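You operate a simulated robot arm through the tools that you are given. There is no shell and no other tool.

You run a simulated robot arm. Do the job below in one go: nothing can be reset, and whatever is moved stays where it is left.

Task
Pack the black baking tray on the top of the dining table. At the end: the green bag roll stands where the green seeds box stood; the yellow month tag from the top of the dining table is on the black baking tray; the white egg from the top of the dining table is on the black baking tray; the green seeds box stands on top of the yellow lemon; whatever was shut is shut again. Leave all else as you found it, and nothing knocked over.

The check looks at the end state, three seconds after you hand in, the way a careful person would. Anything else that was tipped, shoved, dropped, spilled or broken makes it a failure.

Robot
A 6-joint arm with a two-finger parallel gripper, fixed in place. Base frame: the origin is on the floor under the middle of its stand, x ahead of it, y to its left, z up; the work surface is at about z = 750. Units: mm, rad, N and s.
With the tool pointing down near the work surface it reaches from about 300 to 740 mm from the base axis. Its first joint turns from -1.152 to 1.152 rad. Payload 2.45 kg.
The tool frame sits at the grasp point between the pads (the TCP): z along the fingers, y along the line on which they close. The tips reach 24 mm beyond it. Largest opening 68 mm; finger width 17, thickness 10; the body of the gripper, 40 by 70 mm, starts 41 mm behind the TCP.
Orientation is that of the tool frame in the base frame, as a unit quaternion [w, x, y, z]. With the fingers straight down and closing along the base's y, the tool's x points along the base's -x, its y along +y and its z along -z.

Tools
- The arm moves only by the tool send_rows. Its argument "motion" is one flat list of numbers, 7 for each row, row after row: the turn, a rotation vector about the base's x, y, z in rad, then the shift along the base's x, y, z in mm, then the opening, from 0 (shut) to 1 (fully open). In form: [wx, wy, wz, x, y, z, hand, wx, wy, wz, x, y, z, hand, ...]. A call has 1 to 20 rows; each row is the pose to reach, as a shift and turn from the pose commanded when the call began. Each row takes 0.2 s and may step no farther than 50 mm and 0.15 rad from the row before; otherwise, or with a gripper value out of range, the whole call is refused. Where a pose cannot be reached the arm comes as near as it can. A force on the tool above 40 N (or 10 N above the force at the start of the call, whichever is more), or a blocked arm, ends the call early, and 0.2 s more pass. Each finger travels about 108 mm/s and halts on what it meets, pressing with about 24 N; the grip force reading is that of the motor and also rises with nothing between the fingers. The clock runs only during rows and for 0.2 s after the last one: add rows that repeat a pose to give the fingers time. It gives the time, the measured TCP pose, the force on the tool (base axes), the opening and the grip force at its end, in the units of the frame above (readings bear some noise), with the torque about the TCP (base axes, N m) and any sound that the robot's microphone picked up.
- Cameras (640 x 400 px; columns grow to the right, rows downward): "scene" is fixed at [166.1, 444.2, 1429.9]; the picture's right is [-0.55, -0.83, 0.00], its down [-0.72, 0.48, -0.50] and it looks along [0.42, -0.28, -0.87] (base axes); focal length 327 px, centre (320, 200). "wrist" rides on the gripper at [84, 11, -75] in the tool frame; the picture's right is [-0.13, 0.99, 0.00], its down [-0.60, -0.08, -0.79] and it looks along [-0.79, -0.10, 0.61] (tool axes); focal length 251 px, centre (320, 200). There is no depth. A picture from a camera that has moved, and an enlarged one, comes with that camera's place and axes in the base frame and with its lens.
- grab_frame(camera): a new picture of that camera. The clock stands still meanwhile.
- zoom(camera, box): a new picture of the part [left, top, right, bottom] of that camera's present view, enlarged. The clock stands still meanwhile.
- finish_job(): hands the job in; it is judged then, once.

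Nothing tells you positions but the pictures and the camera data. Unless the task says otherwise, let go and move clear before handing in.

The tools are called after "Request:" as a command line: name --argument value ..., lists and objects as JSON in quotes. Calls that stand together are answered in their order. send_rows: Moves the arm, as the interface text tells. Its arguments: {"type":"object","properties":{"motion":{"type":"array","items":{"type":"number"}}},"required":["motion"]} The other tools are called the same way: grab_frame (camera) takes a picture; zoom (camera, box) takes an enlarged picture of a part of a camera's view; finish_job () hands the job in.

At the start:

```text
time: 0.0
tcp_pos: [380.0, 245.9, 1044.1]
tcp_rot: [0.0, 0.0, 1.0, 0.002]
wrist_force: [0.1, 0.3, 0.1]
wrist_torque: [0.01, -0.04, 0.02]
gripper_width: 68.0
gripper_force: 0.0
```

scene: 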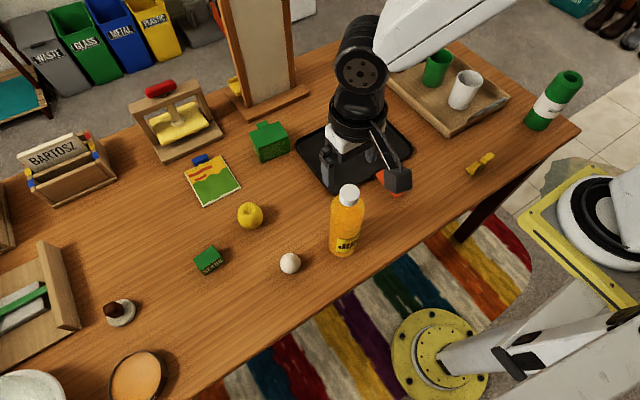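
wrist: 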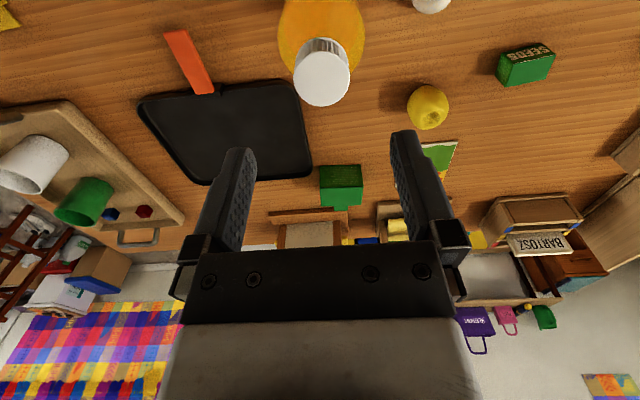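

I see a table with a black tray under the gripper, a green "seeds" box, a yellow lemon, a white egg, a juice bottle and several wooden holders. I'll zoom in on each region to identify the objects before moving.

Request:
zoom --camera "scene" --box '[160, 120, 320, 220]'

Request:
zoom --camera "scene" --box '[160, 190, 320, 290]'

Request:
zoom --camera "scene" --box '[0, 70, 240, 220]'

Request:
zoom --camera "scene" --box '[280, 100, 520, 250]'

Request:
zoom --camera "scene" --box '[0, 230, 200, 400]'

Request:
zoom --camera "scene" --box '[380, 20, 620, 200]'

Request:
zoom --camera "wrist" --box '[240, 0, 640, 250]'

```text
4.00 times, centred on (240, 170) of scene
camera zoom: at [166.1, 444.2, 1429.9], right [-0.55, -0.83, 0.0], down [-0.72, 0.48, -0.5], along [0.42, -0.28, -0.87], focal length 1306 px, centre (640, 320)
```

zoom: 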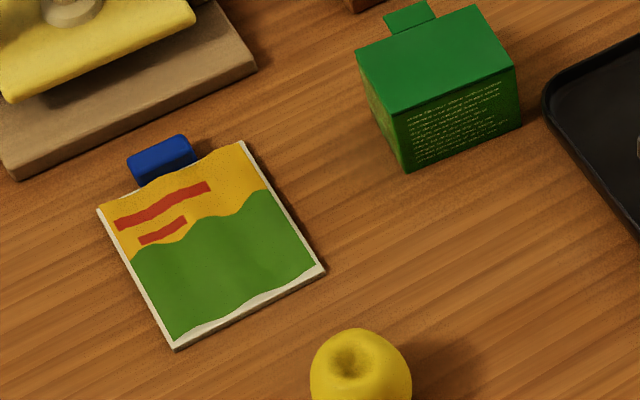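

```text
4.00 times, centred on (240, 240) of scene
camera zoom: at [166.1, 444.2, 1429.9], right [-0.55, -0.83, 0.0], down [-0.72, 0.48, -0.5], along [0.42, -0.28, -0.87], focal length 1306 px, centre (640, 40)
```

zoom: 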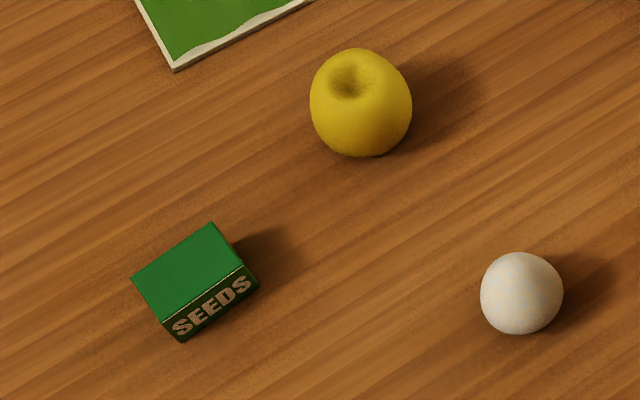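

```text
2.67 times, centred on (120, 145) of scene
camera zoom: at [166.1, 444.2, 1429.9], right [-0.55, -0.83, 0.0], down [-0.72, 0.48, -0.5], along [0.42, -0.28, -0.87], focal length 871 px, centre (853, 347)
```

zoom: 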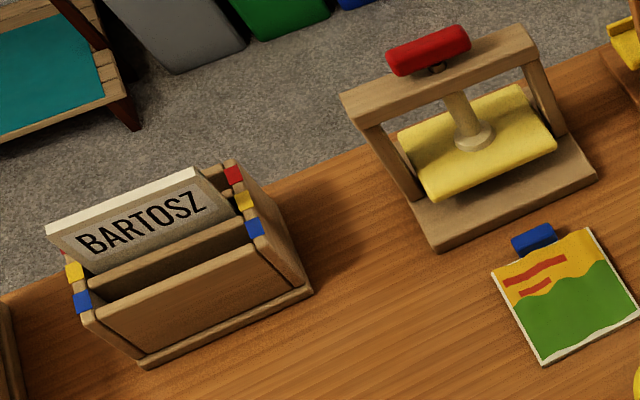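

```text
2.67 times, centred on (400, 175) of scene
camera zoom: at [166.1, 444.2, 1429.9], right [-0.55, -0.83, 0.0], down [-0.72, 0.48, -0.5], along [0.42, -0.28, -0.87], focal length 871 px, centre (107, 267)
```

zoom: 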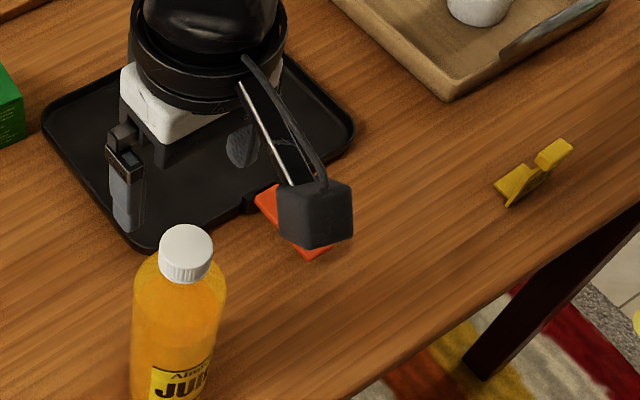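

```text
2.35 times, centred on (100, 315) of scene
camera zoom: at [166.1, 444.2, 1429.9], right [-0.55, -0.83, 0.0], down [-0.72, 0.48, -0.5], along [0.42, -0.28, -0.87], focal length 768 px, centre (838, -71)
```

zoom: 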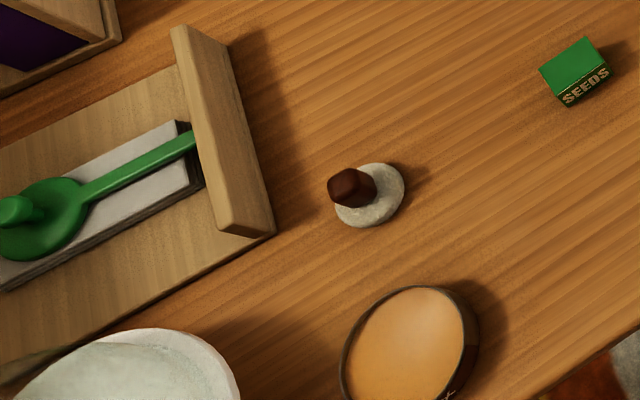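

```text
2.22 times, centred on (500, 110) of scene
camera zoom: at [166.1, 444.2, 1429.9], right [-0.55, -0.83, 0.0], down [-0.72, 0.48, -0.5], along [0.42, -0.28, -0.87], focal length 726 px, centre (-80, 400)
```

zoom: 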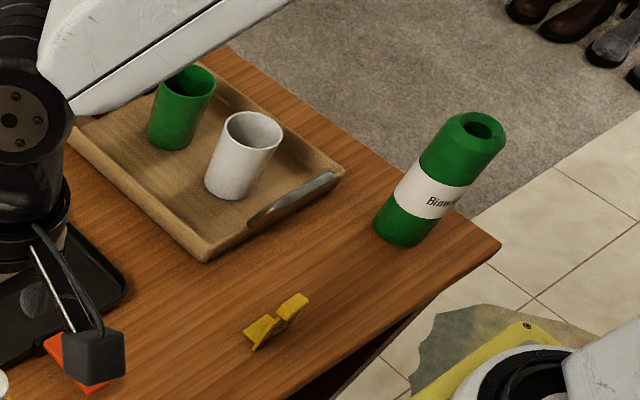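

```text
1.60 times, centred on (440, 125) of wrist
camera zoom: at [297.1, 258.1, 1117.6], right [0.13, 0.99, 0.0], down [0.6, -0.08, 0.79], along [0.79, -0.1, -0.61], focal length 402 px, centre (128, 320)
```

zoom: 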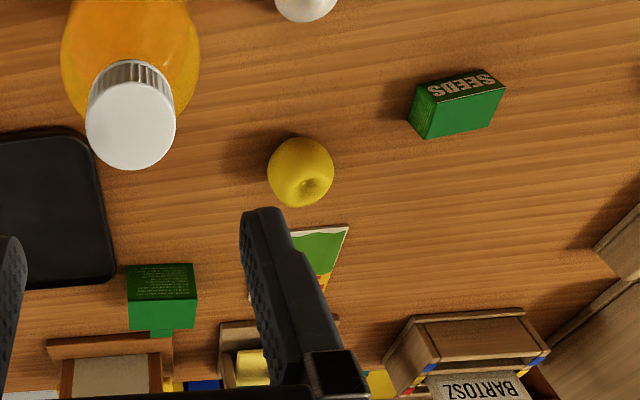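

The egg, lemon and SEEDS box are near the left side, and a labelled green roll stands at the far right. I'll zoom in on the details to identify the month tag and the roll and to measure sizes.

Request:
zoom --camera "scene" --box '[500, 50, 604, 150]'

Request:
zoom --camera "scene" --box '[440, 130, 520, 200]'

Request:
zoom --camera "scene" --box '[180, 230, 240, 290]'

Request:
zoom --camera "scene" --box '[225, 190, 285, 240]'

Request:
zoom --camera "scene" --box '[260, 100, 430, 220]'

Request:
zoom --camera "scene" --box '[200, 0, 340, 120]'

Request:
zoom --camera "scene" --box '[260, 170, 400, 290]'

Request:
zoom --camera "wrist" --box '[0, 0, 320, 250]'

```text
4.00 times, centred on (552, 100) of scene
camera zoom: at [166.1, 444.2, 1429.9], right [-0.55, -0.83, 0.0], down [-0.72, 0.48, -0.5], along [0.42, -0.28, -0.87], focal length 1306 px, centre (-608, 600)
```

zoom: 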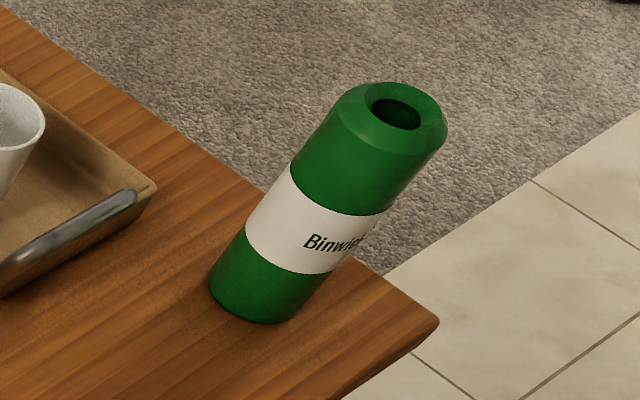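

```text
5.71 times, centred on (480, 165) of scene
camera zoom: at [166.1, 444.2, 1429.9], right [-0.55, -0.83, 0.0], down [-0.72, 0.48, -0.5], along [0.42, -0.28, -0.87], focal length 1866 px, centre (-594, 400)
```

zoom: 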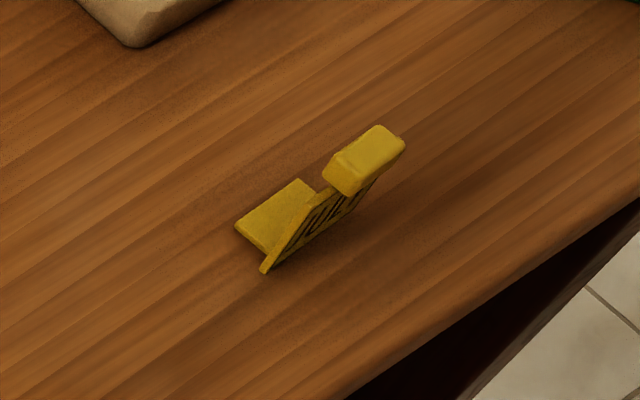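

```text
6.67 times, centred on (210, 260) of scene
camera zoom: at [166.1, 444.2, 1429.9], right [-0.55, -0.83, 0.0], down [-0.72, 0.48, -0.5], along [0.42, -0.28, -0.87], focal length 2177 px, centre (1053, -200)
```

zoom: 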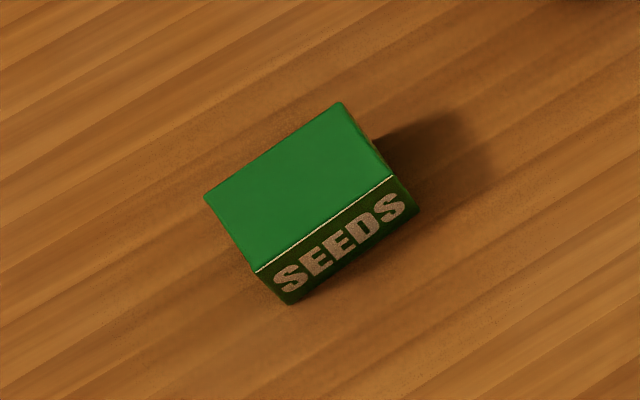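

```text
8.00 times, centred on (255, 215) of scene
camera zoom: at [166.1, 444.2, 1429.9], right [-0.55, -0.83, 0.0], down [-0.72, 0.48, -0.5], along [0.42, -0.28, -0.87], focal length 2612 px, centre (840, 80)
```

zoom: 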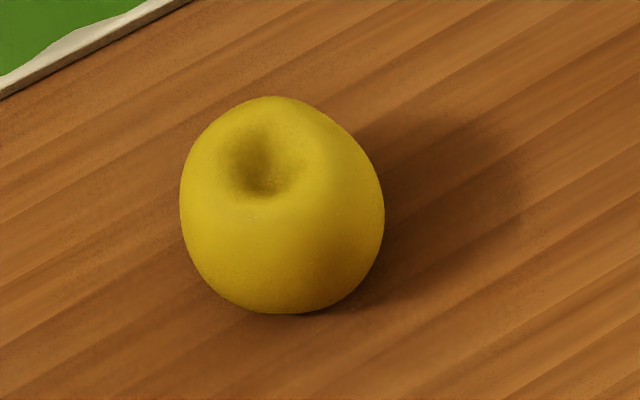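

```text
3.33 times, centred on (345, 160) of scene
camera zoom: at [166.1, 444.2, 1429.9], right [-0.55, -0.83, 0.0], down [-0.72, 0.48, -0.5], along [0.42, -0.28, -0.87], focal length 1088 px, centre (237, 333)
```

zoom: 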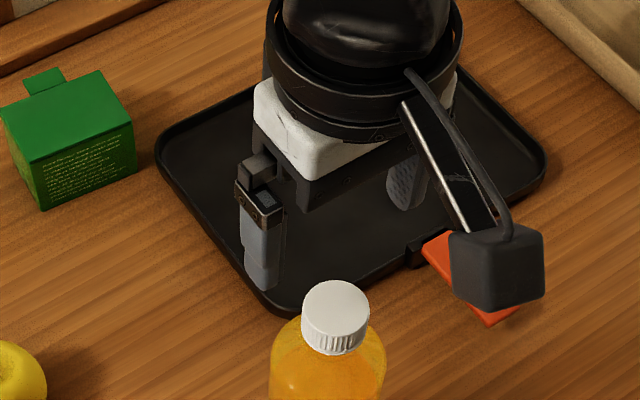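

```text
3.33 times, centred on (270, 60) of scene
camera zoom: at [166.1, 444.2, 1429.9], right [-0.55, -0.83, 0.0], down [-0.72, 0.48, -0.5], along [0.42, -0.28, -0.87], focal length 1088 px, centre (487, 667)
```

zoom: 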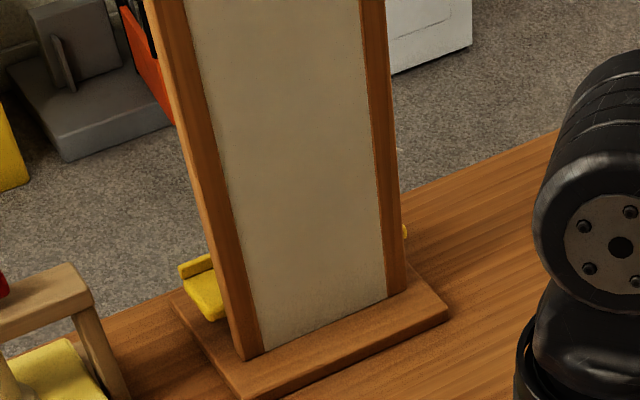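

```text
3.33 times, centred on (330, 230) of scene
camera zoom: at [166.1, 444.2, 1429.9], right [-0.55, -0.83, 0.0], down [-0.72, 0.48, -0.5], along [0.42, -0.28, -0.87], focal length 1088 px, centre (287, 100)
```

zoom: 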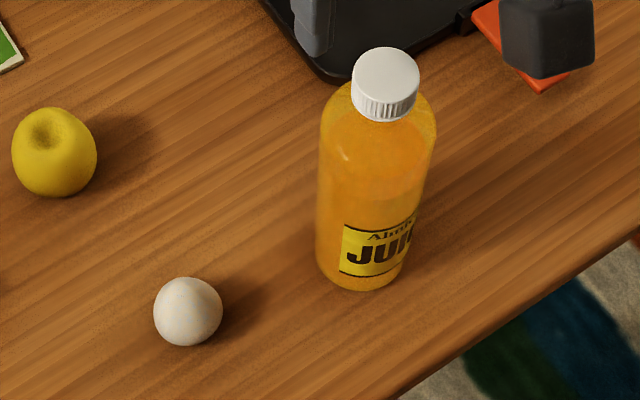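

```text
1.60 times, centred on (160, 125) of wrist
camera zoom: at [297.1, 258.1, 1117.6], right [0.13, 0.99, 0.0], down [0.6, -0.08, 0.79], along [0.79, -0.1, -0.61], focal length 402 px, centre (576, 320)
```

zoom: 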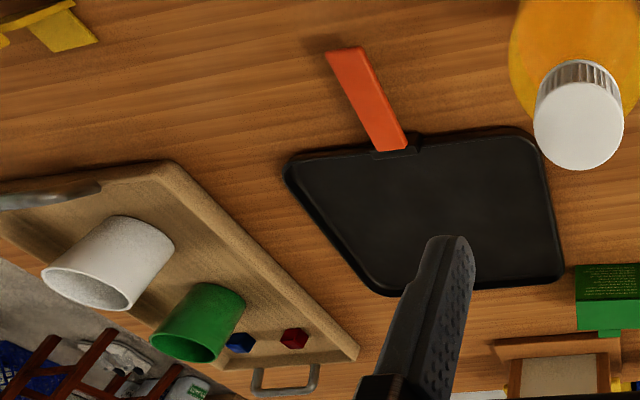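

The yellow month tag looks like the small stand at about (355, -143), and the bag roll is about 64 mm wide at (368, -414). I'll move the gripper high over the table toward the tag to get a close wrist view.

Request:
send_rows --motion '[0, 0, 0, -6, -38.9, 0, 1, 0, 0, 0, -12, -77.8, 0, 1, 0, 0, 0, -18, -116.7, -10, 1, 0, 0, 0, -24, -155.6, -20, 1, 0, 0, 0, -30, -194.5, -30, 1, 0, 0, 0, -36, -233.4, -40, 1, 0, 0, 0, -42, -272.3, -50, 1, 0, 0, 0, -48, -311.2, -60, 1, 0, 0, 0, -54, -350, -70, 1, 0, 0, 0, -60, -389, -84, 1]'

Request:
grab_frame --camera "wrist"

Request:
grab_frame --camera "scene"

```text
time: 2.2
tcp_pos: [324.6, -144.7, 957.8]
tcp_rot: [0.001, 0.0, 1.0, 0.001]
wrist_force: [0.3, -0.3, -0.1]
wrist_torque: [-0.02, -0.03, 0.01]
gripper_width: 67.9
gripper_force: 0.1
out of reach, approached as far as the arm can: row 6, 7, 8
```

```text
taken
camera wrist: at [239.8, -135.2, 1032.7], right [0.13, 0.99, 0.0], down [0.6, -0.08, 0.79], along [0.79, -0.1, -0.61], focal length 251 px, centre (320, 200)
```

wrist: 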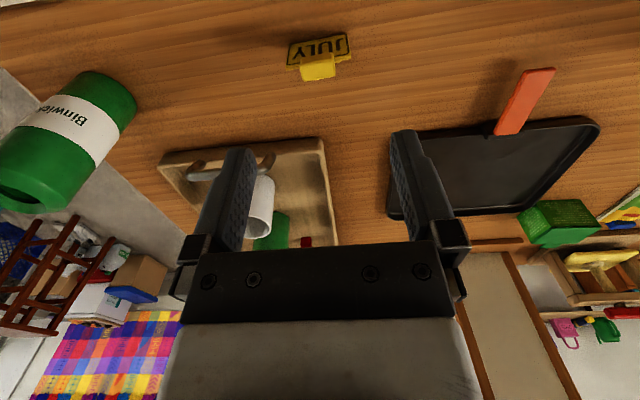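

```text
taken
```

scene: 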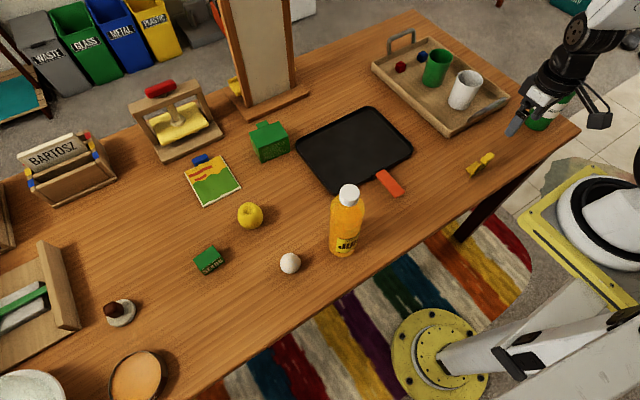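

The tag reads "JULY", so this is the month tag, and the tray is clear now. I'll zoom in on both for grasp geometry.

Request:
zoom --camera "wrist" --box '[270, 20, 370, 95]'

Request:
zoom --camera "scene" --box '[280, 90, 430, 210]'

Request:
zoom --camera "wrist" --box '[0, 50, 160, 230]'

Request:
zoom --camera "scene" --box '[460, 140, 510, 190]'

```text
5.33 times, centred on (320, 58) of wrist
camera zoom: at [239.8, -135.2, 1032.7], right [0.13, 0.99, 0.0], down [0.6, -0.08, 0.79], along [0.79, -0.1, -0.61], focal length 1341 px, centre (320, 960)
```

zoom: 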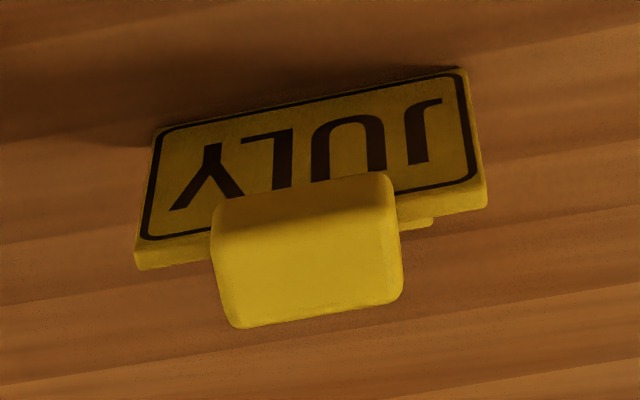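

```text
3.33 times, centred on (355, 150) of scene
camera zoom: at [166.1, 444.3, 1430.0], right [-0.55, -0.83, 0.0], down [-0.72, 0.48, -0.5], along [0.42, -0.28, -0.87], focal length 1088 px, centre (203, 367)
```

zoom: 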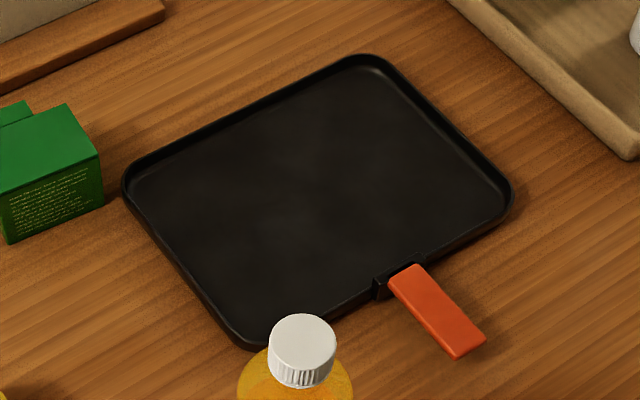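

```text
2.22 times, centred on (80, 140) of wrist
camera zoom: at [239.8, -135.2, 1032.7], right [0.13, 0.99, 0.0], down [0.6, -0.08, 0.79], along [0.79, -0.1, -0.61], focal length 559 px, centre (853, 333)
```

zoom: 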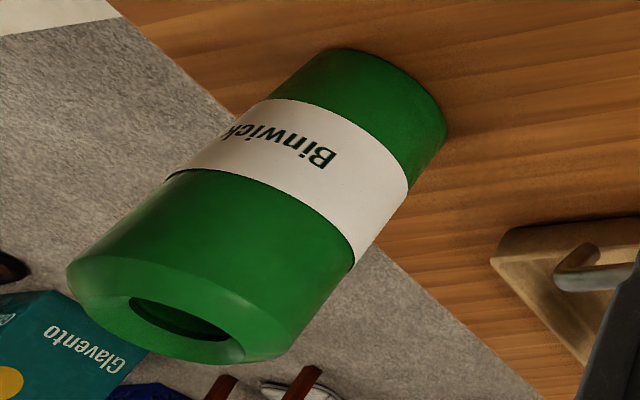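

```text
8.00 times, centred on (485, 165) of scene
camera zoom: at [166.1, 444.3, 1430.0], right [-0.55, -0.83, 0.0], down [-0.72, 0.48, -0.5], along [0.42, -0.28, -0.87], focal length 2612 px, centre (-1000, 480)
```

zoom: 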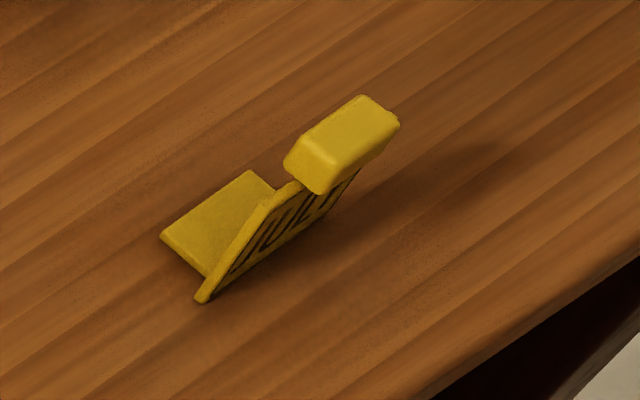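

The JULY tag is an upright plate about 59 mm wide at x≈340, with a grip block on top centred near (341, -150) and its top at z≈814. I'll turn the gripper a quarter turn so it closes along x over the block, and look again.

Request:
send_rows --motion '[0, 0, 0.147, 3, -1, 0, 1, 0, 0, 0.294, 6, -2, 0, 1, 0, 0, 0.441, 9, -3, 0, 1, 0, 0, 0.588, 12, -4, 0, 1, 0, 0, 0.735, 15, -5, 0, 1, 0, 0, 0.882, 18, -6, 0, 1, 0, 0, 1.029, 21, -7, 0, 1, 0, 0, 1.176, 21, -7, -5, 1, 0, 0, 1.323, 21, -7, -10, 1, 0, 0, 1.47, 21, -7, -20, 1, 0, 0, 1.618, 21, -7, -30, 1, 0, 0, 1.618, 21, -7, -30, 1]'

Request:
grab_frame --camera "wrist"

Request:
grab_frame --camera "scene"

```text
time: 4.8
tcp_pos: [341.1, -148.5, 927.3]
tcp_rot: [-0.001, 0.724, -0.69, -0.002]
wrist_force: [-0.1, 0.0, -0.4]
wrist_torque: [0.03, 0.03, 0.01]
gripper_width: 68.1
gripper_force: 0.1
```

```text
taken
camera wrist: at [334.6, -233.9, 1002.5], right [-1.0, 0.08, 0.0], down [0.05, 0.61, 0.79], along [0.06, 0.79, -0.61], focal length 251 px, centre (320, 200)
```

wrist: 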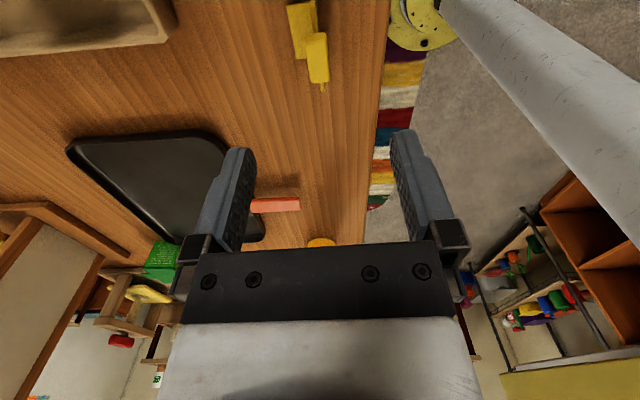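

```text
taken
```

scene: 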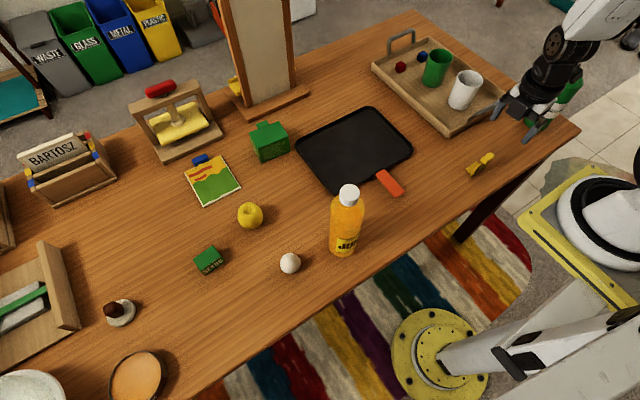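

The quarter turn worked and the tag shows edge-on at the top of the wrist view. I'll zoom in on it for the exact block position.

Request:
zoom --camera "wrist" --box '[260, 0, 380, 100]'

```text
4.00 times, centred on (320, 50) of wrist
camera zoom: at [334.6, -233.9, 1002.5], right [-1.0, 0.08, 0.0], down [0.05, 0.61, 0.79], along [0.06, 0.79, -0.61], focal length 1006 px, centre (320, 800)
```

zoom: 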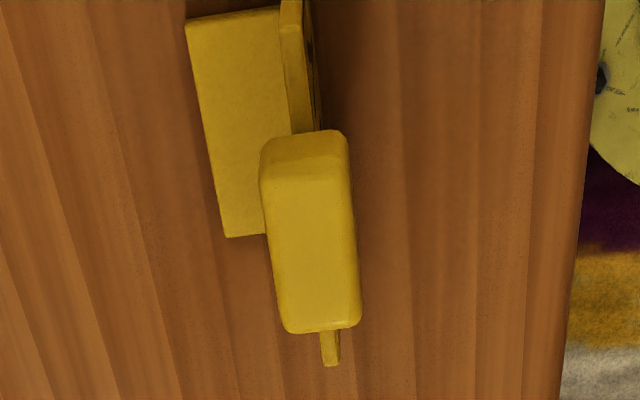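

The block is centred at about (342.5, -151.5), roughly 15 mm thick in x and 30 mm long, and the gripper is nearly over it. I'll lower around the block and check before closing.

Request:
send_rows --motion '[0, 0, 0, 0.9, -2, -35, 1, 0, 0, 0, 0.9, -2, -65, 1, 0, 0, 0, 0.9, -2, -90, 1, 0, 0, 0, 0.9, -2, -105, 1, 0, 0, 0, 0.9, -2, -115, 1, 0, 0, 0, 0.9, -2, -123, 1, 0, 0, 0, 0.9, -2, -123, 1]'

Request:
grab_frame --camera "wrist"

Request:
zoom --camera "scene" --box '[430, 80, 560, 200]'

```text
time: 6.4
tcp_pos: [341.3, -150.5, 805.3]
tcp_rot: [0.0, 0.723, -0.691, 0.0]
wrist_force: [0.4, 0.8, -0.2]
wrist_torque: [-0.01, 0.0, 0.02]
gripper_width: 67.9
gripper_force: 0.1
```

```text
taken
camera wrist: at [335.7, -236.1, 881.0], right [-1.0, 0.08, 0.0], down [0.05, 0.61, 0.79], along [0.07, 0.79, -0.61], focal length 251 px, centre (320, 200)
```

wrist: 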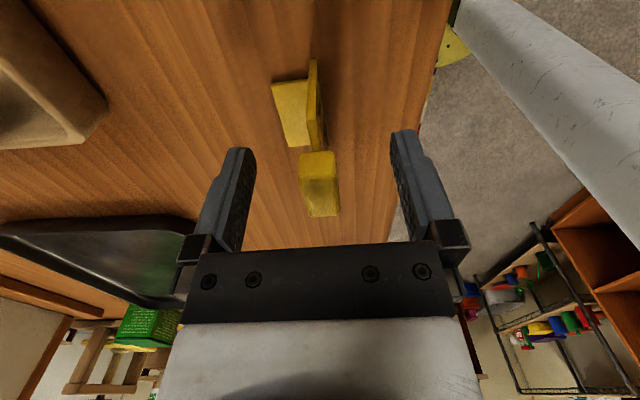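

```text
3.33 times, centred on (495, 140) of scene
camera zoom: at [166.1, 444.2, 1429.9], right [-0.55, -0.83, 0.0], down [-0.72, 0.48, -0.5], along [0.42, -0.28, -0.87], focal length 1088 px, centre (-263, 400)
```

zoom: 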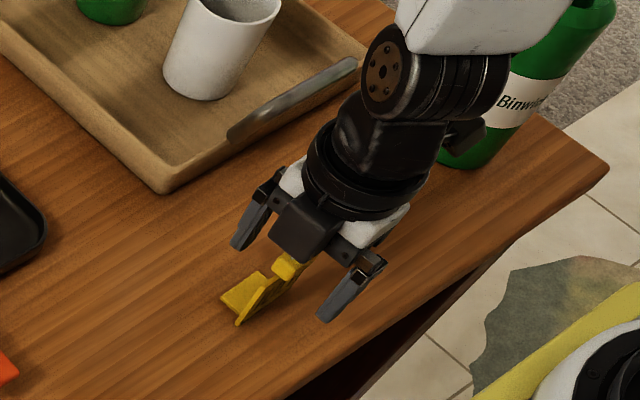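

The block sits centred between the fingers. I'll close on it and check the grip.

Request:
send_rows --motion '[0, 0, 0, 0, 0, 0, 0.5, 0, 0, 0, 0, 0, 0, 0.3, 0, 0, 0, 0, 0, 0, 0.2, 0, 0, 0, 0, 0, 0, 0.1, 0, 0, 0, 0, 0, 0, 0.1, 0, 0, 0, 0, 0, 0, 0.1]'

Request:
grab_frame --camera "wrist"

```text
time: 7.8
tcp_pos: [341.0, -152.2, 807.0]
tcp_rot: [0.001, 0.724, -0.69, -0.001]
wrist_force: [0.5, 0.8, -0.2]
wrist_torque: [-0.01, 0.0, 0.02]
gripper_width: 14.8
gripper_force: 24.3
```

```text
taken
camera wrist: at [335.6, -236.1, 881.1], right [-1.0, 0.08, 0.0], down [0.05, 0.61, 0.79], along [0.07, 0.79, -0.61], focal length 251 px, centre (320, 200)
```

wrist: 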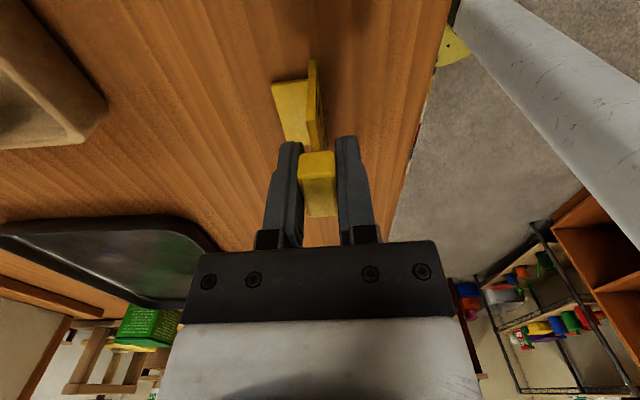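

The tag is gripped (14.8 mm, 24 N). I'll lift it straight up, carry it over the baking tray to about (570, 20), and stop a little above the tray.

Request:
send_rows --motion '[0, 0, 0, 0, 0, 20, 0.1, 0, 0, 0, 0, 0, 60, 0.1, 0, 0, 0, 0, 0, 95, 0.1, 0, 0, 0, 30, 24, 95, 0.1, 0, 0, 0, 62, 49, 95, 0.1, 0, 0, 0, 95, 73, 95, 0.1, 0, 0, 0, 128, 98, 95, 0.1, 0, 0, 0, 161, 122, 95, 0.1, 0, 0, 0, 194, 147, 95, 0.1, 0, 0, 0, 228, 172, 95, 0.1, 0, 0, 0, 228, 172, 60, 0.1, 0, 0, 0, 228, 172, 30, 0.1, 0, 0, 0, 228, 172, 30, 0.1]'

Request:
grab_frame --camera "wrist"

Request:
grab_frame --camera "scene"

Request:
zoom --camera "scene" --box '[300, 60, 440, 200]'

```text
time: 10.6
tcp_pos: [569.7, 22.2, 833.2]
tcp_rot: [0.001, 0.723, -0.69, -0.001]
wrist_force: [-0.3, -0.2, -0.5]
wrist_torque: [0.02, -0.03, 0.01]
gripper_width: 15.1
gripper_force: 23.7
```

```text
taken
camera wrist: at [563.4, -61.6, 908.8], right [-1.0, 0.08, 0.0], down [0.05, 0.61, 0.79], along [0.07, 0.79, -0.61], focal length 251 px, centre (320, 200)
```

wrist: 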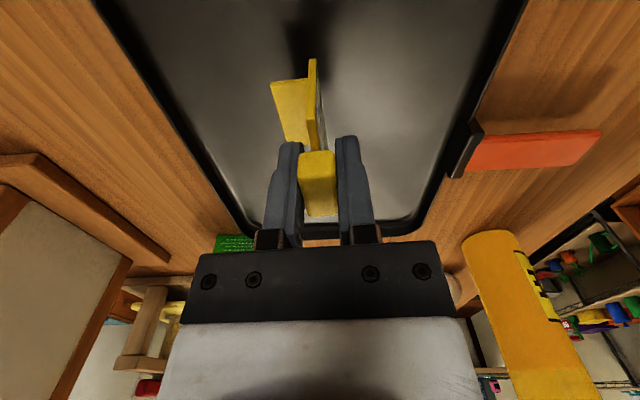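

```text
taken
```

scene: 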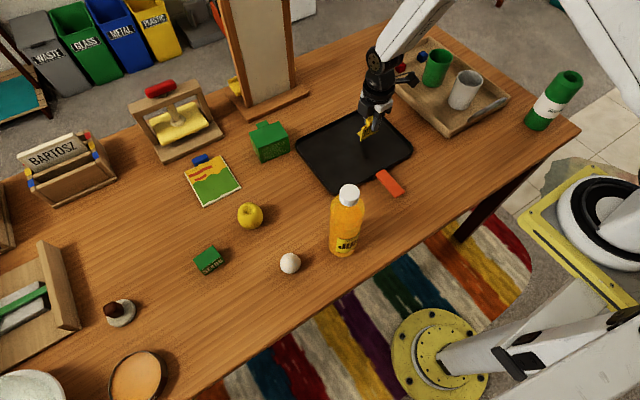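

```text
2.86 times, centred on (370, 130) of scene
camera zoom: at [166.1, 444.2, 1429.9], right [-0.55, -0.83, 0.0], down [-0.72, 0.48, -0.5], along [0.42, -0.28, -0.87], focal length 933 px, centre (177, 400)
```

zoom: 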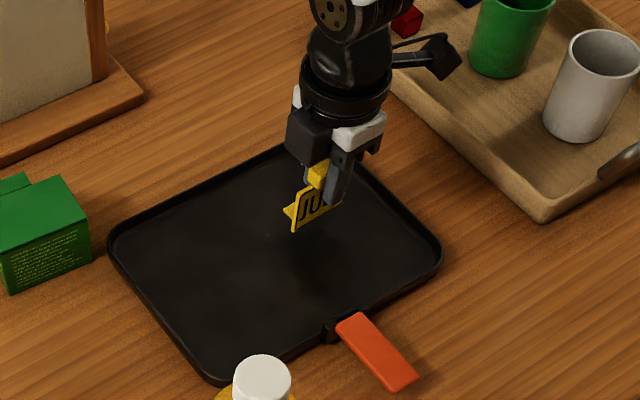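

The tag hangs over the tray with its bottom about 28 mm above table level. I'll lower it toward the tray floor in small steps and watch the force.

Request:
send_rows --motion '[0, 0, 0, 0, 0, -10, 0.1, 0, 0, 0, 0, 0, -16, 0.1, 0, 0, 0, 0, 0, -20, 0.1, 0, 0, 0, 0, 0, -20, 0.1]'

Request:
send_rows --motion '[0, 0, 0, 0, 0, -1, 0.1, 0, 0, 0, 0, 0, -2, 0.1]'

```text
time: 11.6
tcp_pos: [570.6, 21.1, 816.3]
tcp_rot: [0.0, 0.724, -0.69, 0.0]
wrist_force: [0.2, -0.5, -0.3]
wrist_torque: [0.01, -0.01, -0.02]
gripper_width: 15.2
gripper_force: 23.5
```

```text
time: 12.2
tcp_pos: [570.9, 21.7, 815.4]
tcp_rot: [0.0, 0.723, -0.691, -0.001]
wrist_force: [0.9, 0.0, 1.4]
wrist_torque: [-0.01, -0.01, -0.03]
gripper_width: 14.8
gripper_force: 24.7
```

A small upward force has appeared, which may be first contact with the tray floor. I'll take another small step and look.

Request:
send_rows --motion '[0, 0, 0, 0, 0, -0.7, 0.1, 0, 0, 0, 0, 0, -0.7, 0.1]'

Request:
grab_frame --camera "wrist"

Request:
zoom --camera "scene" --box '[330, 90, 410, 170]'

```text
time: 12.8
tcp_pos: [570.4, 21.6, 812.5]
tcp_rot: [0.0, 0.724, -0.69, 0.0]
wrist_force: [-0.7, 0.1, 0.0]
wrist_torque: [0.01, 0.02, 0.01]
gripper_width: 15.1
gripper_force: 23.7
```

```text
taken
camera wrist: at [564.0, -62.9, 887.4], right [-1.0, 0.08, 0.0], down [0.05, 0.61, 0.79], along [0.06, 0.79, -0.61], focal length 251 px, centre (320, 200)
```

wrist: 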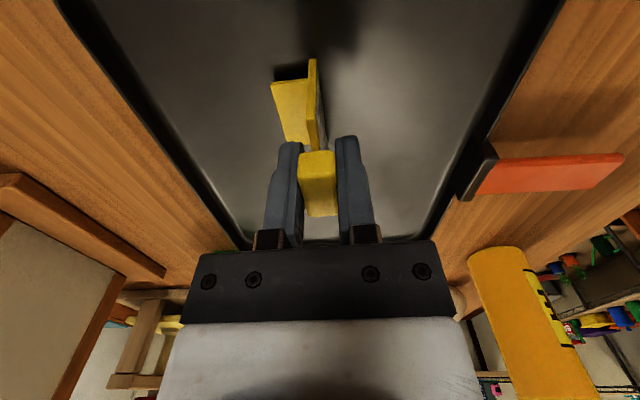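

```text
5.00 times, centred on (370, 130) of scene
camera zoom: at [166.1, 444.2, 1429.9], right [-0.55, -0.83, 0.0], down [-0.72, 0.48, -0.5], along [0.42, -0.28, -0.87], focal length 1633 px, centre (70, 550)
```

zoom: 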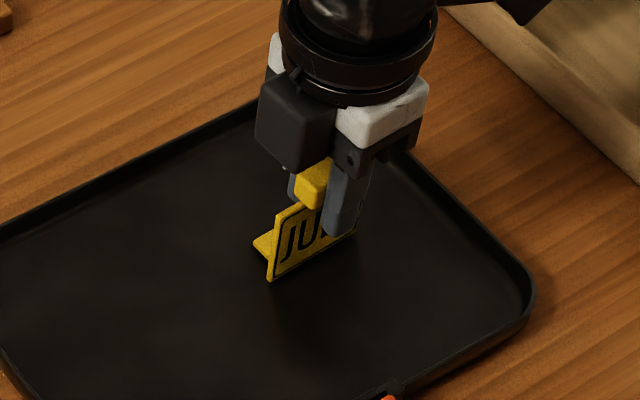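

The force is back to zero, so the tag is still just above the tray floor. I'll keep lowering in 1 mm steps.

Request:
send_rows --motion '[0, 0, 0, 0, 0, -1, 0.1, 0, 0, 0, 0, 0, -1, 0.1]'

Request:
send_rows --motion '[0, 0, 0, 0, 0, -1, 0.1, 0, 0, 0, 0, 0, -1, 0.1]'

```text
time: 13.4
tcp_pos: [570.8, 21.6, 812.9]
tcp_rot: [0.0, 0.723, -0.69, -0.001]
wrist_force: [0.5, 0.0, -0.7]
wrist_torque: [-0.04, 0.03, -0.02]
gripper_width: 14.9
gripper_force: 24.1
```

```text
time: 14.0
tcp_pos: [570.7, 21.4, 811.4]
tcp_rot: [0.0, 0.724, -0.69, -0.002]
wrist_force: [-0.6, -0.6, -0.6]
wrist_torque: [0.02, 0.01, 0.01]
gripper_width: 15.2
gripper_force: 24.1
```

Request:
send_rows --motion '[0, 0, 0, 0, 0, -1, 0.1, 0, 0, 0, 0, 0, -1, 0.1]'

Request:
grab_frame --camera "wrist"

Request:
zoom --camera "wrist" --box '[250, 30, 370, 160]'

```text
time: 14.6
tcp_pos: [570.9, 20.9, 810.5]
tcp_rot: [-0.001, 0.723, -0.69, -0.002]
wrist_force: [-1.8, -1.0, 8.0]
wrist_torque: [0.0, 0.06, -0.02]
gripper_width: 15.3
gripper_force: 23.4
```

```text
taken
camera wrist: at [564.3, -63.1, 885.0], right [-1.0, 0.08, 0.0], down [0.05, 0.61, 0.79], along [0.07, 0.79, -0.61], focal length 251 px, centre (320, 200)
```

wrist: 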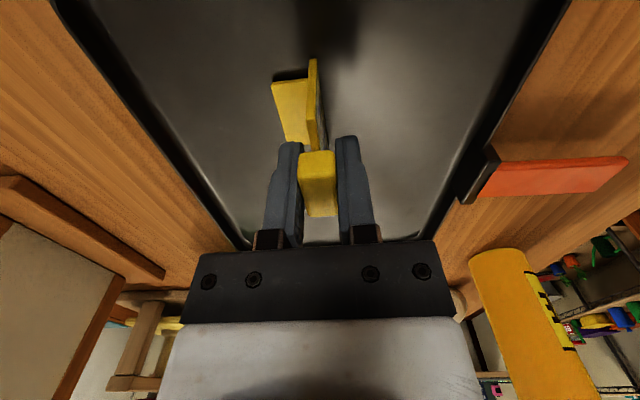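

```text
3.08 times, centred on (310, 95) of wrist
camera zoom: at [564.3, -63.1, 885.0], right [-1.0, 0.08, 0.0], down [0.05, 0.61, 0.79], along [0.07, 0.79, -0.61], focal length 774 px, centre (351, 523)
```

zoom: 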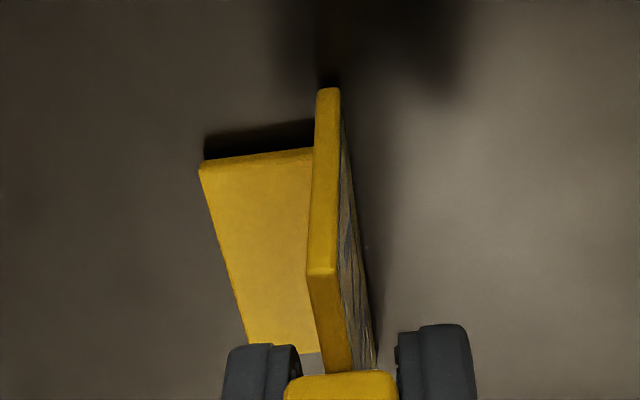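

The tag has touched the tray floor (8 N upward). I'll open the fingers and rise clear.

Request:
send_rows --motion '[0, 0, 0, 0, 0, 0.5, 0.1, 0, 0, 0, 0, 0, 0.5, 0.3, 0, 0, 0, 0, 0, 0.5, 0.6, 0, 0, 0, 0, 0, 0.5, 0.9, 0, 0, 0, 0, 0, 0.5, 0.9, 0, 0, 0, 0, 0, 20, 0.9, 0, 0, 0, 0, 0, 60, 0.9, 0, 0, 0, 0, 0, 100, 0.9, 0, 0, 0, 0, 0, 140, 0.9]'

Request:
grab_frame --camera "wrist"

Request:
zoom --camera "scene" --box '[330, 90, 410, 170]'

```text
time: 16.6
tcp_pos: [571.5, 20.3, 952.5]
tcp_rot: [0.0, 0.724, -0.69, -0.002]
wrist_force: [0.7, -0.1, -1.0]
wrist_torque: [-0.05, -0.01, 0.02]
gripper_width: 61.3
gripper_force: 0.0
```

```text
taken
camera wrist: at [565.8, -64.4, 1026.4], right [-1.0, 0.08, 0.0], down [0.05, 0.61, 0.79], along [0.06, 0.79, -0.61], focal length 251 px, centre (320, 200)
```

wrist: 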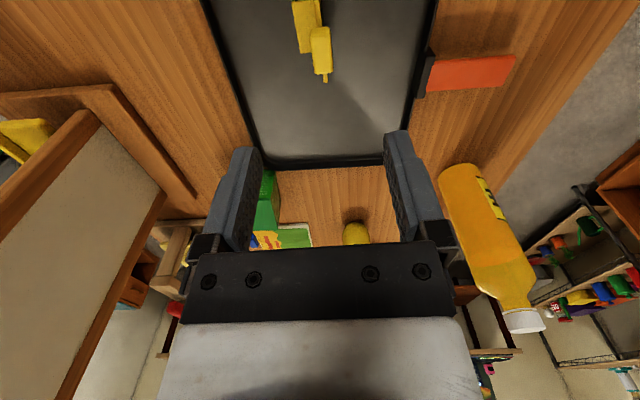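

```text
5.00 times, centred on (370, 130) of scene
camera zoom: at [166.1, 444.2, 1430.0], right [-0.55, -0.83, 0.0], down [-0.72, 0.48, -0.5], along [0.42, -0.28, -0.87], focal length 1633 px, centre (70, 550)
```

zoom: 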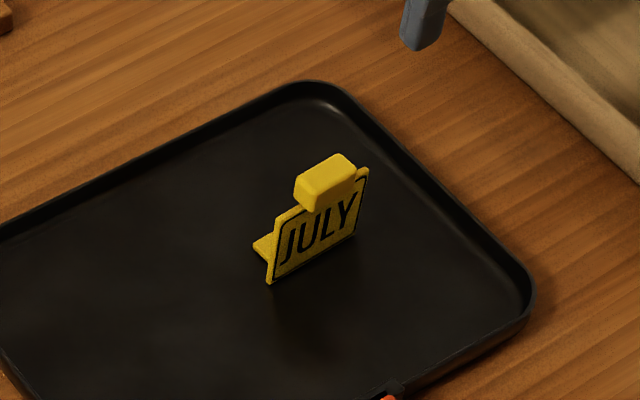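

The JULY tag is standing upright on the tray. Next is the SEEDS box: I'll move above it at about (491, 510), turned to match its angle, and check it with the wrist camera.

Request:
send_rows --motion '[0, 0, 0.005, -6, 41, 0, 1, 0, 0, 0.01, -13, 82, 0, 1, 0, 0, 0.015, -20, 123, 0, 1, 0, 0, 0.02, -27, 164, 0, 1, 0, 0, 0.025, -33, 205, 0, 1, 0, 0, 0.03, -40, 246, 0, 1, 0, 0, 0.035, -47, 287, 0, 1, 0, 0, 0.04, -53, 328, 0, 1, 0, 0, 0.045, -60, 369, 0, 1, 0, 0, 0.05, -67, 410, 0, 1, 0, 0, 0.055, -73, 451, 0, 1, 0, 0, 0.06, -80, 489.5, -20, 1, 0, 0, 0.06, -80, 489.5, -60, 1, 0, 0, 0.06, -80, 489.5, -60, 1]'

Request:
grab_frame --camera "wrist"

Request:
grab_frame --camera "scene"

```text
time: 19.6
tcp_pos: [488.8, 508.8, 892.8]
tcp_rot: [0.0, 0.744, -0.668, -0.002]
wrist_force: [-0.1, -0.4, 0.0]
wrist_torque: [0.0, 0.02, 0.0]
gripper_width: 68.1
gripper_force: 0.1
```

```text
taken
camera wrist: at [488.3, 424.4, 967.2], right [-1.0, 0.02, 0.0], down [0.02, 0.61, 0.79], along [0.02, 0.79, -0.61], focal length 251 px, centre (320, 200)
```

wrist: 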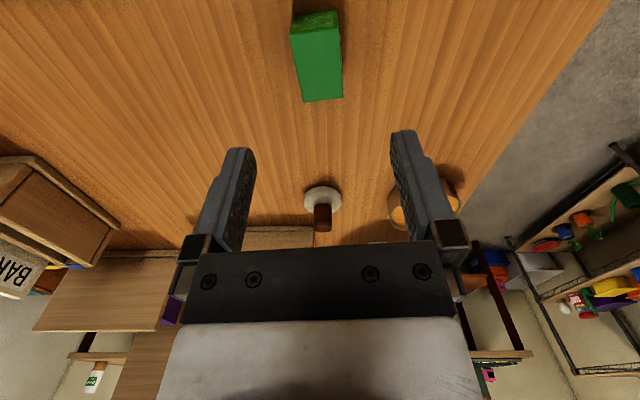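

```text
taken
```

scene: 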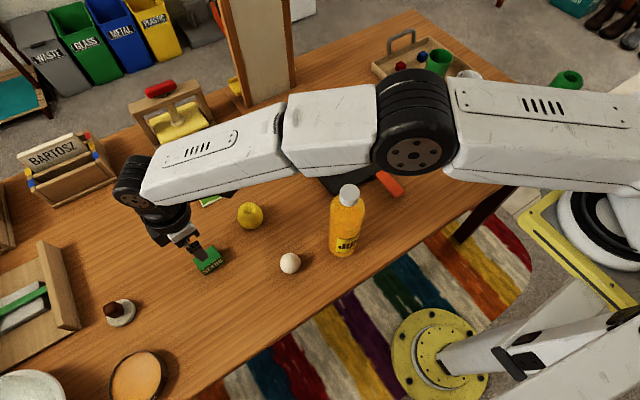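

Request:
zoom --camera "wrist" --box '[260, 0, 380, 110]'

```text
3.64 times, centred on (320, 55) of wrist
camera zoom: at [488.3, 424.4, 967.2], right [-1.0, 0.02, 0.0], down [0.02, 0.61, 0.79], along [0.02, 0.79, -0.61], focal length 914 px, centre (320, 727)
```

zoom: 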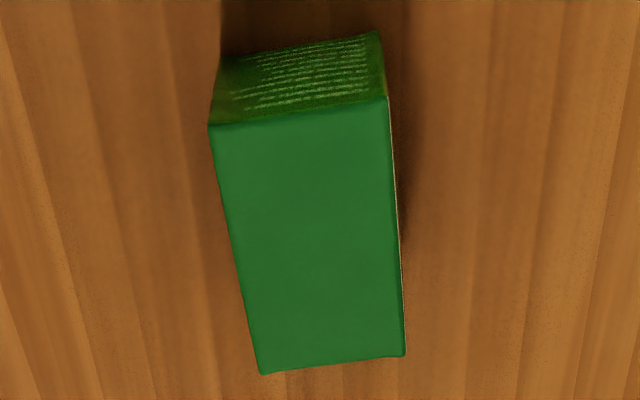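

The box centre is at (491.1, 510.0), turned about 0.11 rad, which matches the gripper. I'll lower onto it with the tips about 5 mm above the table and close.

Request:
send_rows --motion '[0, 0, 0, 0.9, 0.9, -40, 1, 0, 0, 0, 0.9, 0.9, -75, 1, 0, 0, 0, 0.9, 0.9, -95, 1, 0, 0, 0, 0.9, 0.9, -107, 1, 0, 0, 0, 0.9, 0.9, -111.5, 1, 0, 0, 0, 0.9, 0.9, -111.5, 1]'

Request:
grab_frame --camera "wrist"

```text
time: 21.0
tcp_pos: [488.0, 505.2, 782.1]
tcp_rot: [0.0, 0.744, -0.668, -0.001]
wrist_force: [-0.1, 0.0, 0.7]
wrist_torque: [-0.01, -0.01, 0.01]
gripper_width: 68.0
gripper_force: 0.0
out of reach, approached as far as the arm can: row 4, 5, 6
```

```text
taken
camera wrist: at [487.0, 420.4, 857.1], right [-1.0, 0.02, 0.0], down [0.01, 0.61, 0.79], along [0.02, 0.79, -0.61], focal length 251 px, centre (320, 200)
```

wrist: 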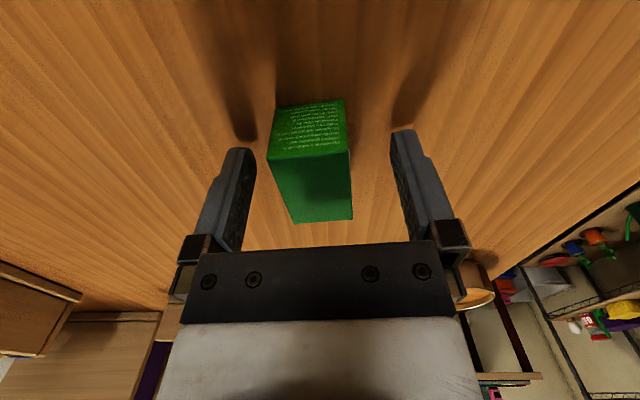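

The arm is at its reach limit here, about 5 mm short in y, and the box sits about 3 mm off-centre between the fingers. I'll re-aim at a reachable point slightly off the box centre before closing.

Request:
send_rows --motion '[0, 0, 0, 0.5, -7.5, 0.3, 1, 0, 0, 0, 0.5, -7.5, 0.3, 1]'

Request:
zoom --camera "wrist" --box '[220, 70, 420, 250]'

```text
time: 21.6
tcp_pos: [488.6, 496.8, 781.3]
tcp_rot: [0.0, 0.744, -0.669, -0.002]
wrist_force: [-0.1, -0.4, 0.2]
wrist_torque: [-0.03, 0.0, -0.02]
gripper_width: 68.2
gripper_force: 0.0
```

```text
2.22 times, centred on (320, 160) of wrist
camera zoom: at [487.3, 412.5, 855.6], right [-1.0, 0.02, 0.0], down [0.01, 0.61, 0.79], along [0.02, 0.79, -0.61], focal length 559 px, centre (320, 289)
```

zoom: 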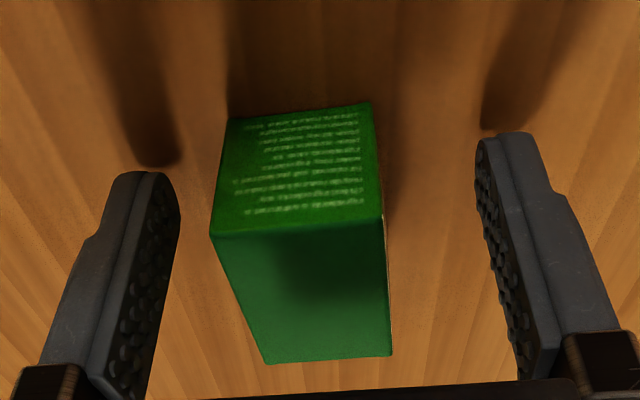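

The commanded point now follows the reached pose, so I overshot in y. I'll move back toward the box centre within reach.

Request:
send_rows --motion '[0, 0, 0, 2.4, 5.2, 0, 1, 0, 0, 0, 2.4, 5.2, 0, 1]'

Request:
zoom --camera "wrist" --box '[220, 70, 420, 250]'

```text
time: 22.2
tcp_pos: [490.3, 502.4, 781.5]
tcp_rot: [0.0, 0.744, -0.669, -0.001]
wrist_force: [-0.1, 0.1, 0.6]
wrist_torque: [-0.01, 0.02, -0.03]
gripper_width: 68.1
gripper_force: 0.0
```

```text
2.22 times, centred on (320, 160) of wrist
camera zoom: at [489.7, 417.5, 856.6], right [-1.0, 0.02, 0.0], down [0.01, 0.61, 0.79], along [0.02, 0.79, -0.61], focal length 559 px, centre (320, 289)
```

zoom: 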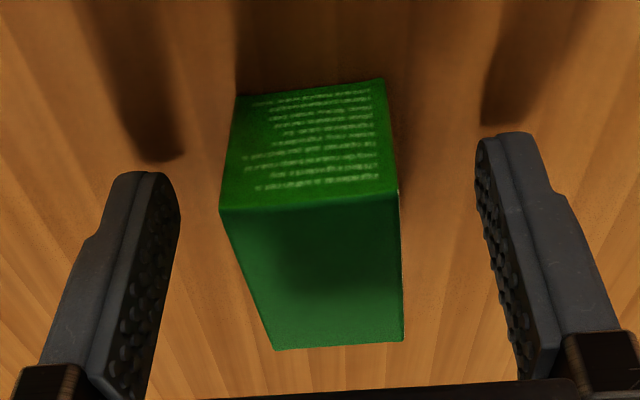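

The box is now centred between the fingers, so I'll close on it.

Request:
send_rows --motion '[0, 0, 0, 0, 0, 0, 0.75, 0, 0, 0, 0, 0, 0, 0.55, 0, 0, 0, 0, 0, 0, 0.4, 0, 0, 0, 0, 0, 0, 0.3, 0, 0, 0, 0, 0, 0, 0.3]'

Request:
grab_frame --camera "wrist"

```text
time: 23.4
tcp_pos: [490.3, 501.9, 781.6]
tcp_rot: [0.0, 0.744, -0.668, -0.001]
wrist_force: [-1.0, 1.0, 0.3]
wrist_torque: [0.01, 0.01, -0.01]
gripper_width: 33.4
gripper_force: 24.0
```

```text
taken
camera wrist: at [489.7, 417.3, 856.3], right [-1.0, 0.02, 0.0], down [0.01, 0.61, 0.79], along [0.02, 0.79, -0.61], focal length 251 px, centre (320, 200)
```

wrist: 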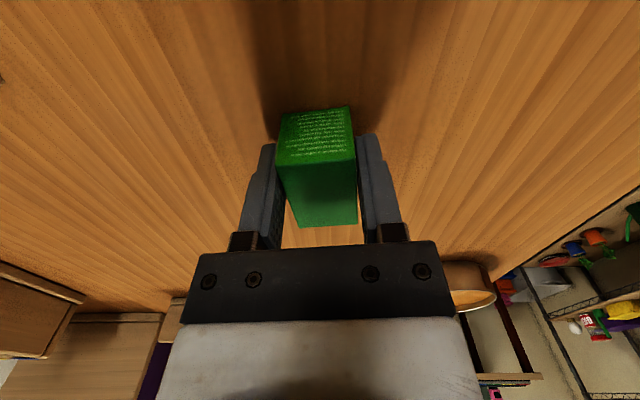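

The SEEDS box is gripped (33.4 mm). I'll lift it straight up and move to a spot where the wrist camera sees the lemon from the side, to measure its top.

Request:
send_rows --motion '[0, 0, 0, 0, 0, 20, 0.3, 0, 0, 0, 0, 0, 60, 0.3, 0, 0, 0, 0, 0, 100, 0.3, 0, 0, 0, -20, -35, 108, 0.3, 0, 0, 0, -42, -70, 108, 0.3, 0, 0, 0, -66, -102, 108, 0.3, 0, 0, 0, -66, -102, 108, 0.3]'

Request:
grab_frame --camera "wrist"

Request:
zoom --camera "scene" --box '[160, 160, 340, 290]'

```text
time: 25.0
tcp_pos: [426.9, 399.3, 889.1]
tcp_rot: [-0.001, 0.744, -0.668, -0.001]
wrist_force: [0.8, 0.2, -0.4]
wrist_torque: [0.01, 0.01, 0.0]
gripper_width: 33.4
gripper_force: 23.9
```

```text
taken
camera wrist: at [425.1, 314.8, 962.6], right [-1.0, 0.02, 0.0], down [0.01, 0.61, 0.79], along [0.02, 0.79, -0.61], focal length 251 px, centre (320, 200)
```

wrist: 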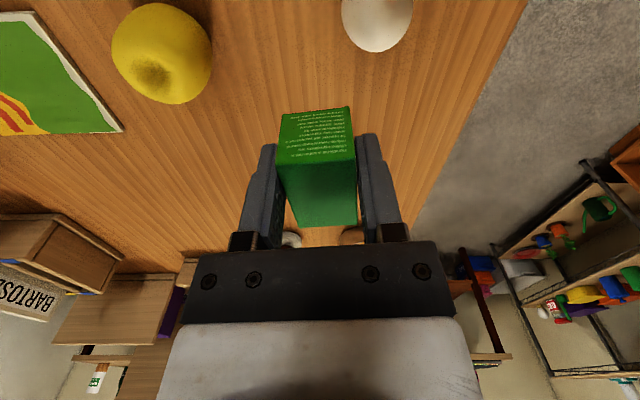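

```text
3.08 times, centred on (250, 225) of scene
camera zoom: at [166.1, 444.2, 1429.9], right [-0.55, -0.83, 0.0], down [-0.72, 0.48, -0.5], along [0.42, -0.28, -0.87], focal length 1005 px, centre (535, 123)
```

zoom: 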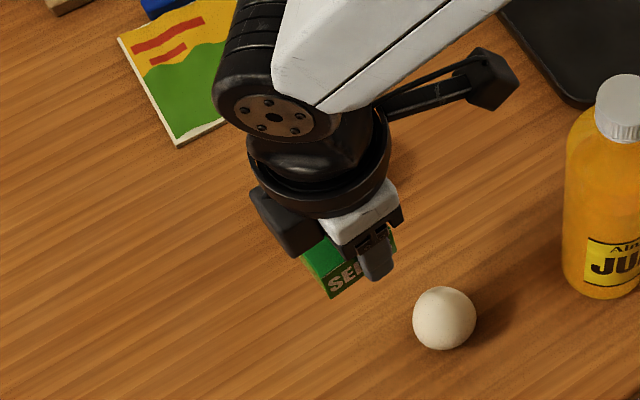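

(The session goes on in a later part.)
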